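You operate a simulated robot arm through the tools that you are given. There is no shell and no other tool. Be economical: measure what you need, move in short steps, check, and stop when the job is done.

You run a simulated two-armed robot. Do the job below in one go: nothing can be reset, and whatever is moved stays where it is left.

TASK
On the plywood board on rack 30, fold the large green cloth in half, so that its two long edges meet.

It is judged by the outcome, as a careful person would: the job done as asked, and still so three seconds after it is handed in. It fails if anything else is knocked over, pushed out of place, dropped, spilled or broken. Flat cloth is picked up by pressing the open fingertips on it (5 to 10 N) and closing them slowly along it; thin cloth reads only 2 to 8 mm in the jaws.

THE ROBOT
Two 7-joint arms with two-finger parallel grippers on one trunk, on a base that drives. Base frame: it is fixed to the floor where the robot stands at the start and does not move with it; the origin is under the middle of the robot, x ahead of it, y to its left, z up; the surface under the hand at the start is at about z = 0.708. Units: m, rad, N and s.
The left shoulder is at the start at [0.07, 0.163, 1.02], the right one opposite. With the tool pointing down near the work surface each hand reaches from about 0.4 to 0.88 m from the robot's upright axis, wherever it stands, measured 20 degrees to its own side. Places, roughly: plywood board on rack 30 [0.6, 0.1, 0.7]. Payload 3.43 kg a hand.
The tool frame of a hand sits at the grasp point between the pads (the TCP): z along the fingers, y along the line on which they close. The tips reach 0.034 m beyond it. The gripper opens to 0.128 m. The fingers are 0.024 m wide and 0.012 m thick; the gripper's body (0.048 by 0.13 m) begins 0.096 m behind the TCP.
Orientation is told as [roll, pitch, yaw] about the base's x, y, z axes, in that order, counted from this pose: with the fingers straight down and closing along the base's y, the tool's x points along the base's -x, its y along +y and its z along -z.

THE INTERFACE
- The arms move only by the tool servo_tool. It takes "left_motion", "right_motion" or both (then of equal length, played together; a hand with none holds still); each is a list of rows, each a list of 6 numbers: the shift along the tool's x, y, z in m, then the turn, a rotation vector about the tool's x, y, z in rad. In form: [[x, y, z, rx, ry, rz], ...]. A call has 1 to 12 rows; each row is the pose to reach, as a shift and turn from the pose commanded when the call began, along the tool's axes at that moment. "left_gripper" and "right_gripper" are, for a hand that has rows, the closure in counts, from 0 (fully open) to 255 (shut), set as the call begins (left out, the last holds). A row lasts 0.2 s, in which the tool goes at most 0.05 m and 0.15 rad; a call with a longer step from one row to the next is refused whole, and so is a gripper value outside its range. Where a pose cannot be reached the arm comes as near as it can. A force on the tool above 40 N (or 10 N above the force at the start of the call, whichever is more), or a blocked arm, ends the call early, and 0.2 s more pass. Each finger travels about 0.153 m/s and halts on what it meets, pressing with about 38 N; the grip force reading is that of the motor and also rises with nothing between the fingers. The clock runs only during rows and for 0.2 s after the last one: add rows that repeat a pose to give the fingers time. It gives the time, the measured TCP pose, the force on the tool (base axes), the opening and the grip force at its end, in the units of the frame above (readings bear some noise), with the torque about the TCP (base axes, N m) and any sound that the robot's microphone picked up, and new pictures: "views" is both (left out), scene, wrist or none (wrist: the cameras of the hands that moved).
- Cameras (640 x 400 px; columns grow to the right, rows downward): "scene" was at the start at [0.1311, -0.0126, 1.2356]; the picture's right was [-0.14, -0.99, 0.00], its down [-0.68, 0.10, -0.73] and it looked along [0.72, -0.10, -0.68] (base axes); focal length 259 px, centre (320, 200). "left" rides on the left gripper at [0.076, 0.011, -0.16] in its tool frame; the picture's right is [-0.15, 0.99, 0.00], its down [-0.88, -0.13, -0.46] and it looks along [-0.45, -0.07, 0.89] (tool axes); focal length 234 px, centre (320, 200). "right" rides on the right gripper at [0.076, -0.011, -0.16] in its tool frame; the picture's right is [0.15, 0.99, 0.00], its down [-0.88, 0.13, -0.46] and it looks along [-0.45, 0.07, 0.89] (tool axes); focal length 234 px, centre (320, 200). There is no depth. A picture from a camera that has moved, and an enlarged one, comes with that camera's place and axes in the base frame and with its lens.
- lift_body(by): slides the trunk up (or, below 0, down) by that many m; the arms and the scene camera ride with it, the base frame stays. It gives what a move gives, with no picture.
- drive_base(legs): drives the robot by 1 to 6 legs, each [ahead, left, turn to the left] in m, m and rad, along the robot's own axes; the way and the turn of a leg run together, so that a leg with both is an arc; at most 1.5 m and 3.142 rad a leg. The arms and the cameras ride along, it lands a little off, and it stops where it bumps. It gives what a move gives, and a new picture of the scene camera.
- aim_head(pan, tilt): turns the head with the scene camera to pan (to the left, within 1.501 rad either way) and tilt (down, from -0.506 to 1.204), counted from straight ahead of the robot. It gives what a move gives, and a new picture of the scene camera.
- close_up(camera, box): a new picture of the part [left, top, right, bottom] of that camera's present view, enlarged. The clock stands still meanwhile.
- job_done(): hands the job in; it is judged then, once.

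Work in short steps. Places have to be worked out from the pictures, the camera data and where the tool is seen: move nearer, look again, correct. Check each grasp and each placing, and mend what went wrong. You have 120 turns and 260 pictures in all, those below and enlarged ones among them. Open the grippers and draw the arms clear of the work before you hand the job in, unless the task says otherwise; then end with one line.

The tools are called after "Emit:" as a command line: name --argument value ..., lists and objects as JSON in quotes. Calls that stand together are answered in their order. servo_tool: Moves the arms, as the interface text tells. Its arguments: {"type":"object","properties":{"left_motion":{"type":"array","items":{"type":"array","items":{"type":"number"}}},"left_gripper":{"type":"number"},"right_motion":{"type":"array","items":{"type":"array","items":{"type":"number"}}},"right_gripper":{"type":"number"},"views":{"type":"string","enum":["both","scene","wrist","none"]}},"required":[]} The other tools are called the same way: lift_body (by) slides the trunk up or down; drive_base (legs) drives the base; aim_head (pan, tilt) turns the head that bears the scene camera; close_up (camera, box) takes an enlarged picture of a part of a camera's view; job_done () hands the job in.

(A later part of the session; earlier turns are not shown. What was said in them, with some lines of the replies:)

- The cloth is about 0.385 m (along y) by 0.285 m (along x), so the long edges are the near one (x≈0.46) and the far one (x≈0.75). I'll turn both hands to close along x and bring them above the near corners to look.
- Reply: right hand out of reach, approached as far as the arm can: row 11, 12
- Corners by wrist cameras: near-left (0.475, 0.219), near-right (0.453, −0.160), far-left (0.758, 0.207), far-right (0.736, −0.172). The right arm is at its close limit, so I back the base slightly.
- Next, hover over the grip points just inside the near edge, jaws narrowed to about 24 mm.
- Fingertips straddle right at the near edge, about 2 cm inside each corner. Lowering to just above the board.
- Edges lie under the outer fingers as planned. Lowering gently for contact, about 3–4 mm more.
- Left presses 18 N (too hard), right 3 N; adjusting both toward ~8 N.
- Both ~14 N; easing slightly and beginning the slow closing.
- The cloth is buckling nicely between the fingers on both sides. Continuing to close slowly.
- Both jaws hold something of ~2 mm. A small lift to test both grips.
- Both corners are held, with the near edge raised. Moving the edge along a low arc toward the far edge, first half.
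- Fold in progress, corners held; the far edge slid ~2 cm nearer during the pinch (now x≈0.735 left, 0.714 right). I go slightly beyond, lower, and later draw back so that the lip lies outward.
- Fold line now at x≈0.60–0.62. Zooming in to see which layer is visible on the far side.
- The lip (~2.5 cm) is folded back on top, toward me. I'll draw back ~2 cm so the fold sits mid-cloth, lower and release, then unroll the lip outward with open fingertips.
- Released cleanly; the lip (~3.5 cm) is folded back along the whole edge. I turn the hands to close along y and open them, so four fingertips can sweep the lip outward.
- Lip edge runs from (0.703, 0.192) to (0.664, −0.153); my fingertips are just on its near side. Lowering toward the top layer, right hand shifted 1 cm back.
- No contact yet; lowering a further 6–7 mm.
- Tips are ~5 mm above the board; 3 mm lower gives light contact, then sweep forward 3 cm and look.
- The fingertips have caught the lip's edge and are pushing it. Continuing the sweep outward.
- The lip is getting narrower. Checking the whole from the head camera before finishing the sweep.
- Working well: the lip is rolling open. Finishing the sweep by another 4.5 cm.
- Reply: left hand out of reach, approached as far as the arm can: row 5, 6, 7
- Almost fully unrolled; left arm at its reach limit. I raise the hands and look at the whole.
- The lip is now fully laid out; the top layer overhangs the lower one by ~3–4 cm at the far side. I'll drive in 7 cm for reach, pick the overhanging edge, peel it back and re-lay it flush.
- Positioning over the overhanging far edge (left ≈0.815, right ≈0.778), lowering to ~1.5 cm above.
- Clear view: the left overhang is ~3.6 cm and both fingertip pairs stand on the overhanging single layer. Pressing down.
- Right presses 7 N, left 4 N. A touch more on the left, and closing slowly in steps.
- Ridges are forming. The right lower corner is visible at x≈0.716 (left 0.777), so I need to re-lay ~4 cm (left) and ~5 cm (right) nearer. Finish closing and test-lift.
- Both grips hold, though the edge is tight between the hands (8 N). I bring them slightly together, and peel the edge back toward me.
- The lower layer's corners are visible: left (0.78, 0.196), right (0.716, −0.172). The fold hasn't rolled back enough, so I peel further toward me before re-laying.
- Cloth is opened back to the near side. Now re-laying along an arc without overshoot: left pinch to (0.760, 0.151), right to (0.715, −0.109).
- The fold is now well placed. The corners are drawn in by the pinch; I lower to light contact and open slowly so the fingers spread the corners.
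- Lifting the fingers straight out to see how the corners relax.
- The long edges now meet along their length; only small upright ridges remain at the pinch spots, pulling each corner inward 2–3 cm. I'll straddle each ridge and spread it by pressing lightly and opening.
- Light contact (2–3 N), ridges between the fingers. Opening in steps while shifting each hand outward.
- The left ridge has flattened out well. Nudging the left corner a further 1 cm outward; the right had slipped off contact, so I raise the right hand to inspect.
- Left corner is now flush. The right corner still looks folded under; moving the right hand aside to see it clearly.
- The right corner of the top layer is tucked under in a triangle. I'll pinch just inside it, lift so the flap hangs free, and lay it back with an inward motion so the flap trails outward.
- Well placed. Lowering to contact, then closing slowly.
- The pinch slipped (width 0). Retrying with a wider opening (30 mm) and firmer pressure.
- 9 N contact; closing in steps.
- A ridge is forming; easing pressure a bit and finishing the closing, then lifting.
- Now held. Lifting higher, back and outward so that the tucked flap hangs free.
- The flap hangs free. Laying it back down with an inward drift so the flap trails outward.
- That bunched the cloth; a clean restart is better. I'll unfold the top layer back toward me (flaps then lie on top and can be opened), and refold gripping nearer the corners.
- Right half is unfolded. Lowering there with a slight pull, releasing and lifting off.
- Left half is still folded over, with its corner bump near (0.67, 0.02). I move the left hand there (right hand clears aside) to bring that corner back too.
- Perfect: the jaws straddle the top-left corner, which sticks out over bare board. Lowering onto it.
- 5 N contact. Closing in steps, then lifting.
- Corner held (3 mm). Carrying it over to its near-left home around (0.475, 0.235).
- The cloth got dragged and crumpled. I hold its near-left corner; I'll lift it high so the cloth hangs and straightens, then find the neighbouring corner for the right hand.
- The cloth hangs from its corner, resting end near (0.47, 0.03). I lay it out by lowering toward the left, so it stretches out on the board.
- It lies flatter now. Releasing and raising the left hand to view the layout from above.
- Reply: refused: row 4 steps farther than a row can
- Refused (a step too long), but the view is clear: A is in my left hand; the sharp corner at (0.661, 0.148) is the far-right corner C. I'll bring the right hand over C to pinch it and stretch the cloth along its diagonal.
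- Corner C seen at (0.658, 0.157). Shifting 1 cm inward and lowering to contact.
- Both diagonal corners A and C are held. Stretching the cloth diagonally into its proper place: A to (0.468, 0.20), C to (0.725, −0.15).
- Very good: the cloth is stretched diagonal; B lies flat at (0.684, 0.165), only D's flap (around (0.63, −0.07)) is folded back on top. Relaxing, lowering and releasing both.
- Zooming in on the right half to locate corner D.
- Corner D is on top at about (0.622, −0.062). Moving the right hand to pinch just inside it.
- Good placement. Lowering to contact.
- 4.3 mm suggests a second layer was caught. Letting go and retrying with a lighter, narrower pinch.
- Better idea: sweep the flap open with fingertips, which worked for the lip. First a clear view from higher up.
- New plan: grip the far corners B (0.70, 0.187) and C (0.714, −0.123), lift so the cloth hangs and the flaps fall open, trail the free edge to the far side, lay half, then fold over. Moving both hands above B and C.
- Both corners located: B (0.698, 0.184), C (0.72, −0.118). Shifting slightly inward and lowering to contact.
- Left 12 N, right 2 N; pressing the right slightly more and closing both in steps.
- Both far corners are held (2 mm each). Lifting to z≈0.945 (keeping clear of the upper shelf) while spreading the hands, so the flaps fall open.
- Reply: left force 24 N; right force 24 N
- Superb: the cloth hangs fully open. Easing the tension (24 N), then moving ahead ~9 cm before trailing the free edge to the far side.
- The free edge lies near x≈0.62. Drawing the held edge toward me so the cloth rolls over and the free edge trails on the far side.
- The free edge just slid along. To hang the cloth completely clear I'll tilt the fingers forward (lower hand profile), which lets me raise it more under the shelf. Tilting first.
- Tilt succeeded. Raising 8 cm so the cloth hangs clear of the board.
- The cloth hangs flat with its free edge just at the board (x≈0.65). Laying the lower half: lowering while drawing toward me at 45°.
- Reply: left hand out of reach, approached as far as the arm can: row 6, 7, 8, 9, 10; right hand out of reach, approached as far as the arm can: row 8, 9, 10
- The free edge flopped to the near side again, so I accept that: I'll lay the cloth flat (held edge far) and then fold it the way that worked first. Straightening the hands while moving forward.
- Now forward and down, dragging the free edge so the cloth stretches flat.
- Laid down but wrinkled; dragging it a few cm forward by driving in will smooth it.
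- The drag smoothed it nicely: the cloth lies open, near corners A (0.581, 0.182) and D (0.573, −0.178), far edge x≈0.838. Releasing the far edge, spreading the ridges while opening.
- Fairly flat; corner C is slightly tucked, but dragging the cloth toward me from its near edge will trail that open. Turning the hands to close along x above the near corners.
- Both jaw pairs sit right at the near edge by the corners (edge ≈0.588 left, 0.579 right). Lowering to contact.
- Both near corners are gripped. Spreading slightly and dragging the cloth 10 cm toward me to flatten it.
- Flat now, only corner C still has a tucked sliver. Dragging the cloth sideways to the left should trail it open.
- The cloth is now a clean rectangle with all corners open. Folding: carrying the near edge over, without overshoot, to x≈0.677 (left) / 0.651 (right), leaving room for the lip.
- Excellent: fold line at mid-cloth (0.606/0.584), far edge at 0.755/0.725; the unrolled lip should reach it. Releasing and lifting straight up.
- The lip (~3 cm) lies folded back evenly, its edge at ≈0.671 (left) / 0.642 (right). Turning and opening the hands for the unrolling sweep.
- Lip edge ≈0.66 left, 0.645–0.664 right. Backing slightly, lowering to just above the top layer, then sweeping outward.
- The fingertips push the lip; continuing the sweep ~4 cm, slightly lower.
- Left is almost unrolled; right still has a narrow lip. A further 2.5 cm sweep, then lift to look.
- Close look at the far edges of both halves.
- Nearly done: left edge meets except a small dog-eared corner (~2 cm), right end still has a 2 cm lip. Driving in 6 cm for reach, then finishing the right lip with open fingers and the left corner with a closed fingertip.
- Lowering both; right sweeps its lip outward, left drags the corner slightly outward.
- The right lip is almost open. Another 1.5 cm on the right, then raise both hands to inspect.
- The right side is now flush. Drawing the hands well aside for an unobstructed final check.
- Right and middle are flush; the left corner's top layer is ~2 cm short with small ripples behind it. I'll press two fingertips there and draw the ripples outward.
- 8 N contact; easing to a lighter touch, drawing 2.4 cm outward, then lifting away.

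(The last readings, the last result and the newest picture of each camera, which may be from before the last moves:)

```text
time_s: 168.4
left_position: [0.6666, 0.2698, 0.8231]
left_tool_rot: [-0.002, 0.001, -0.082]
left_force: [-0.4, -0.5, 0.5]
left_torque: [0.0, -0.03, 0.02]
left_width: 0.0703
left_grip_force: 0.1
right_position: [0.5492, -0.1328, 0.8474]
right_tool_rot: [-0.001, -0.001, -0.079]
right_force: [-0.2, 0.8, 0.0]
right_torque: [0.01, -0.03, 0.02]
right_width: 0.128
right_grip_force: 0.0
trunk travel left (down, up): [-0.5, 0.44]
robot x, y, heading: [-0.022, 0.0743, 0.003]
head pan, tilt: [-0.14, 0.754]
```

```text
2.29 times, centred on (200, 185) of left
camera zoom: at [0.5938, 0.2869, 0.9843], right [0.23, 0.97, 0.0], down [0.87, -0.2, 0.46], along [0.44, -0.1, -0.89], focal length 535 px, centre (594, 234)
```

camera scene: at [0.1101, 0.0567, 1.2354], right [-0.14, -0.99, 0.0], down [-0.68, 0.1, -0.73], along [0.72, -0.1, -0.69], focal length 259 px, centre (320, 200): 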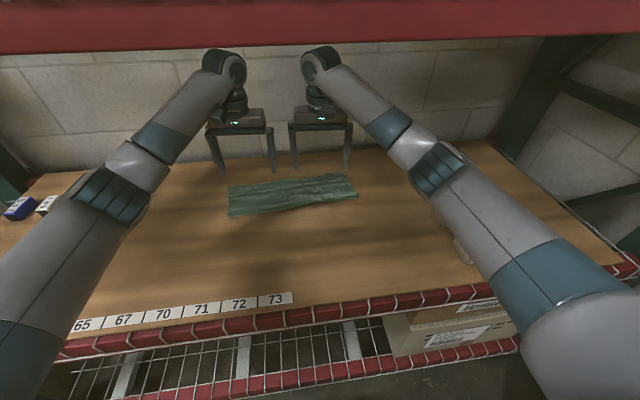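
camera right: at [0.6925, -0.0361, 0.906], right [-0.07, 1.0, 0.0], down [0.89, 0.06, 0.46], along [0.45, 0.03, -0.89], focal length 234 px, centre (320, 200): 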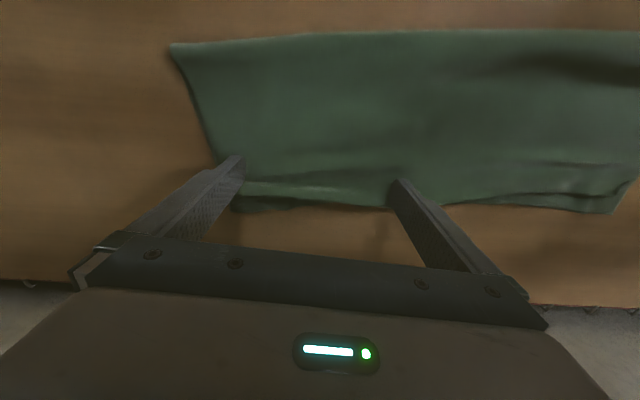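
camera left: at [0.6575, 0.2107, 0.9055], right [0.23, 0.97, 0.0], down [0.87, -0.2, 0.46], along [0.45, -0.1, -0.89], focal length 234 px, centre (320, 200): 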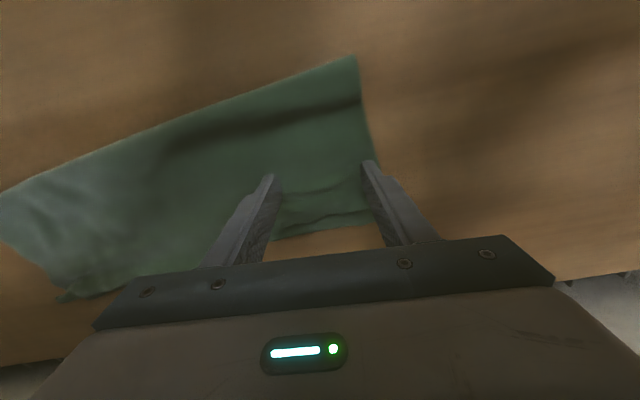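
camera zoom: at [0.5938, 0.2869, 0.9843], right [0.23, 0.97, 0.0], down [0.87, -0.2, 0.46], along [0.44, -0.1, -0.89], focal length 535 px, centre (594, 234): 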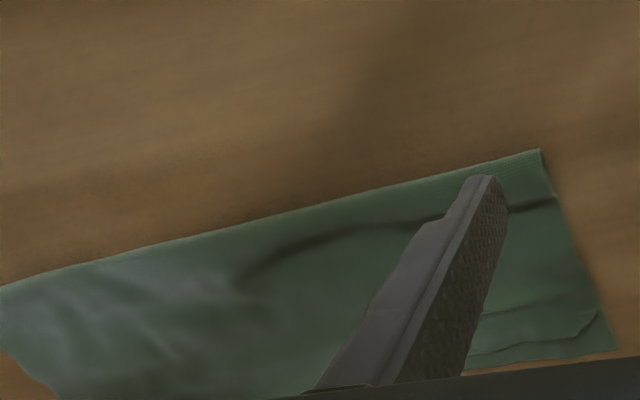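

Only a small dog-ear (~2 cm) remains at the left corner. One light sweep with the closed fingertip to flip it outward.

Emit:
servo_tool --left_motion '[[-0.03, -0.009, 0, 0, 0, 0], [-0.06, -0.018, 0, 0, 0, 0], [-0.091, -0.027, 0, 0, 0, 0], [-0.091, -0.027, 0.035, 0, 0, 0], [-0.091, -0.027, 0.065, 0, 0, 0], [-0.091, -0.027, 0.0765, 0, 0, 0], [-0.091, -0.027, 0.0768, 0, 0, 0], [-0.099, -0.026, 0.0768, 0, 0, 0], [-0.107, -0.025, 0.0768, 0, 0, 0], [-0.115, -0.024, 0.0768, 0, 0, 0], [-0.123, -0.023, 0.0768, 0, 0, 0], [-0.131, -0.022, 0.0768, 0, 0, 0]]' --left_gripper 255 --views "none"

Emit:
servo_tool --left_motion '[[-0.006, 0, 0, 0, 0, 0], [-0.006, 0, -0.03, 0, 0, 0], [-0.006, 0, -0.06, 0, 0, 0], [0.03, 0.02, -0.08, 0, 0, 0], [0.07, 0.04, -0.08, 0, 0, 0], [0.11, 0.06, -0.08, 0, 0, 0], [0.14, 0.09, -0.08, 0, 0, 0]]' --right_motion '[[0.01, -0.02, 0, 0, 0, 0], [0.02, -0.04, 0, 0, 0, 0], [0.03, -0.07, 0, 0, 0, 0], [0.04, -0.1, 0, 0, 0, 0], [0.05, -0.12, 0, 0, 0, 0], [0.05, -0.12, 0, 0, 0, 0], [0.05, -0.12, 0, 0, 0, 0]]' --views "scene"

Emit:
close_up --camera "scene" --box '[220, 150, 370, 230]'

```text
time_s: 171.0
left_position: [0.7961, 0.2382, 0.7468]
left_tool_rot: [0.0, 0.0, -0.08]
left_force: [-0.5, -0.8, -0.1]
left_torque: [-0.01, 0.02, 0.03]
left_width: 0.0
left_grip_force: 33.6
right_position: [0.5502, -0.1351, 0.8467]
right_tool_rot: [0.001, 0.001, -0.08]
right_force: [-0.2, -0.3, 0.0]
right_torque: [-0.02, -0.02, 0.03]
right_width: 0.1281
right_grip_force: 0.0
trunk travel left (down, up): [-0.5, 0.44]
robot x, y, heading: [-0.0204, 0.0665, -0.0]
head pan, tilt: [-0.14, 0.754]
```

```text
time_s: 172.6
left_position: [0.6611, 0.3389, 0.8285]
left_tool_rot: [-0.002, 0.003, -0.084]
left_force: [0.5, 0.5, 0.6]
left_torque: [0.0, -0.02, -0.01]
left_width: 0.0
left_grip_force: 33.0
right_position: [0.4911, -0.2507, 0.8466]
right_tool_rot: [0.0, 0.001, -0.08]
right_force: [0.3, -0.2, 0.7]
right_torque: [0.02, 0.01, 0.01]
right_width: 0.1279
right_grip_force: 0.2
trunk travel left (down, up): [-0.5, 0.44]
robot x, y, heading: [-0.0215, 0.0695, 0.006]
head pan, tilt: [-0.14, 0.754]
camera scene: at [0.1074, 0.0575, 1.2358], right [-0.14, -0.99, 0.0], down [-0.68, 0.1, -0.73], along [0.72, -0.1, -0.68], focal length 259 px, centre (320, 200)
```

scene: 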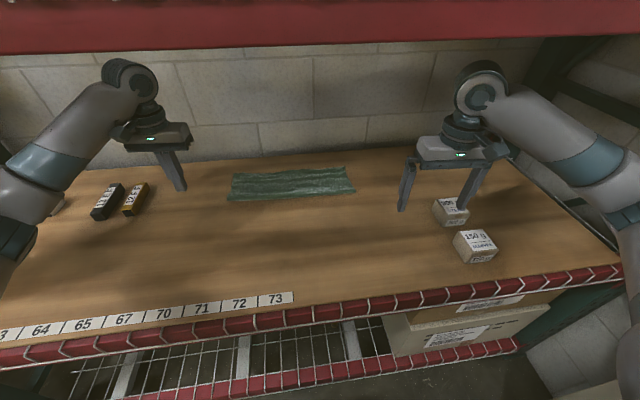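

```text
4.27 times, centred on (295, 190) of scene
camera zoom: at [0.1074, 0.0575, 1.2358], right [-0.14, -0.99, 0.0], down [-0.68, 0.1, -0.73], along [0.72, -0.1, -0.68], focal length 1105 px, centre (427, 243)
```

zoom: 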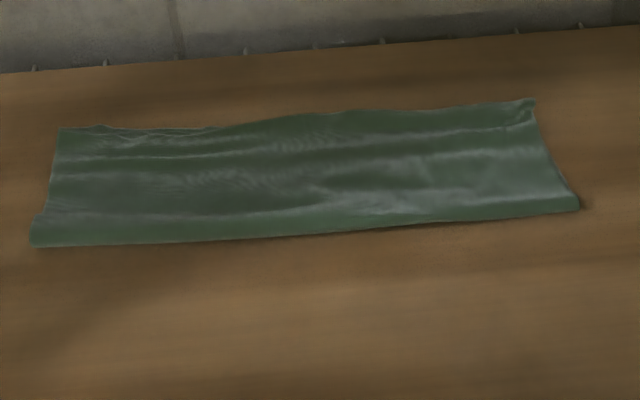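

The cloth is neatly folded with edges meeting along the full length, and the other items are undisturbed. Opening the left gripper and withdrawing both arms clear.

Emit:
servo_tool --left_motion '[[0.03, 0, -0.02, 0, 0, 0], [0.06, 0, -0.04, 0, 0, 0], [0.1, 0, -0.05, 0, 0, 0], [0.1, 0, -0.05, 0, 0, 0], [0.1, 0, -0.05, 0, 0, 0]]' --right_motion '[[0, 0, -0.01, 0, 0, 0], [0, 0, -0.02, 0, 0, 0], [0, 0, -0.03, 0, 0, 0], [0, 0, -0.03, 0, 0, 0], [0, 0, -0.03, 0, 0, 0]]' --left_gripper 0 --right_gripper 0 --views "scene"

```text
time_s: 173.8
left_position: [0.5618, 0.3481, 0.8769]
left_tool_rot: [0.001, 0.002, -0.081]
left_force: [0.6, -0.3, 0.1]
left_torque: [-0.01, -0.01, 0.0]
left_width: 0.1281
left_grip_force: 0.1
right_position: [0.49, -0.2503, 0.8776]
right_tool_rot: [-0.001, -0.001, -0.08]
right_force: [-0.4, 0.3, -0.1]
right_torque: [0.0, -0.05, 0.01]
right_width: 0.1279
right_grip_force: 0.1
trunk travel left (down, up): [-0.5, 0.44]
robot x, y, heading: [-0.0234, 0.0698, 0.003]
head pan, tilt: [-0.14, 0.754]
camera scene: at [0.1078, 0.0569, 1.2357], right [-0.14, -0.99, 0.0], down [-0.68, 0.1, -0.73], along [0.72, -0.1, -0.68], focal length 259 px, centre (320, 200)
```

scene: 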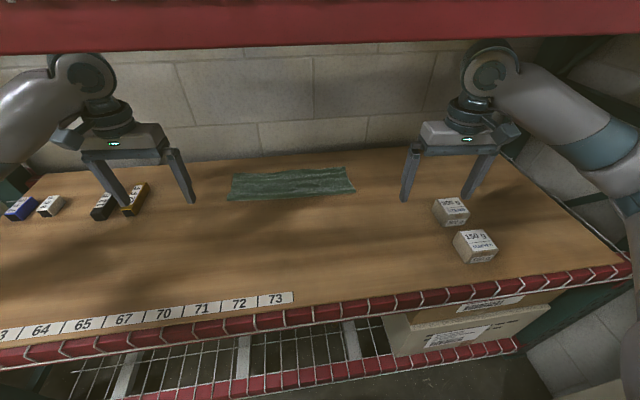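

Everything is in order: the cloth is folded, the hands are open and clear, and the other objects are untouched. Handing in.

Emit:
job_done

```text
The job is handed in.
```

The large green cloth is folded in half on the plywood board, its two long edges meeting along the full length with some light ripples in the top layer; it ended up a little further back on the board than where it started, and nothing else was moved.
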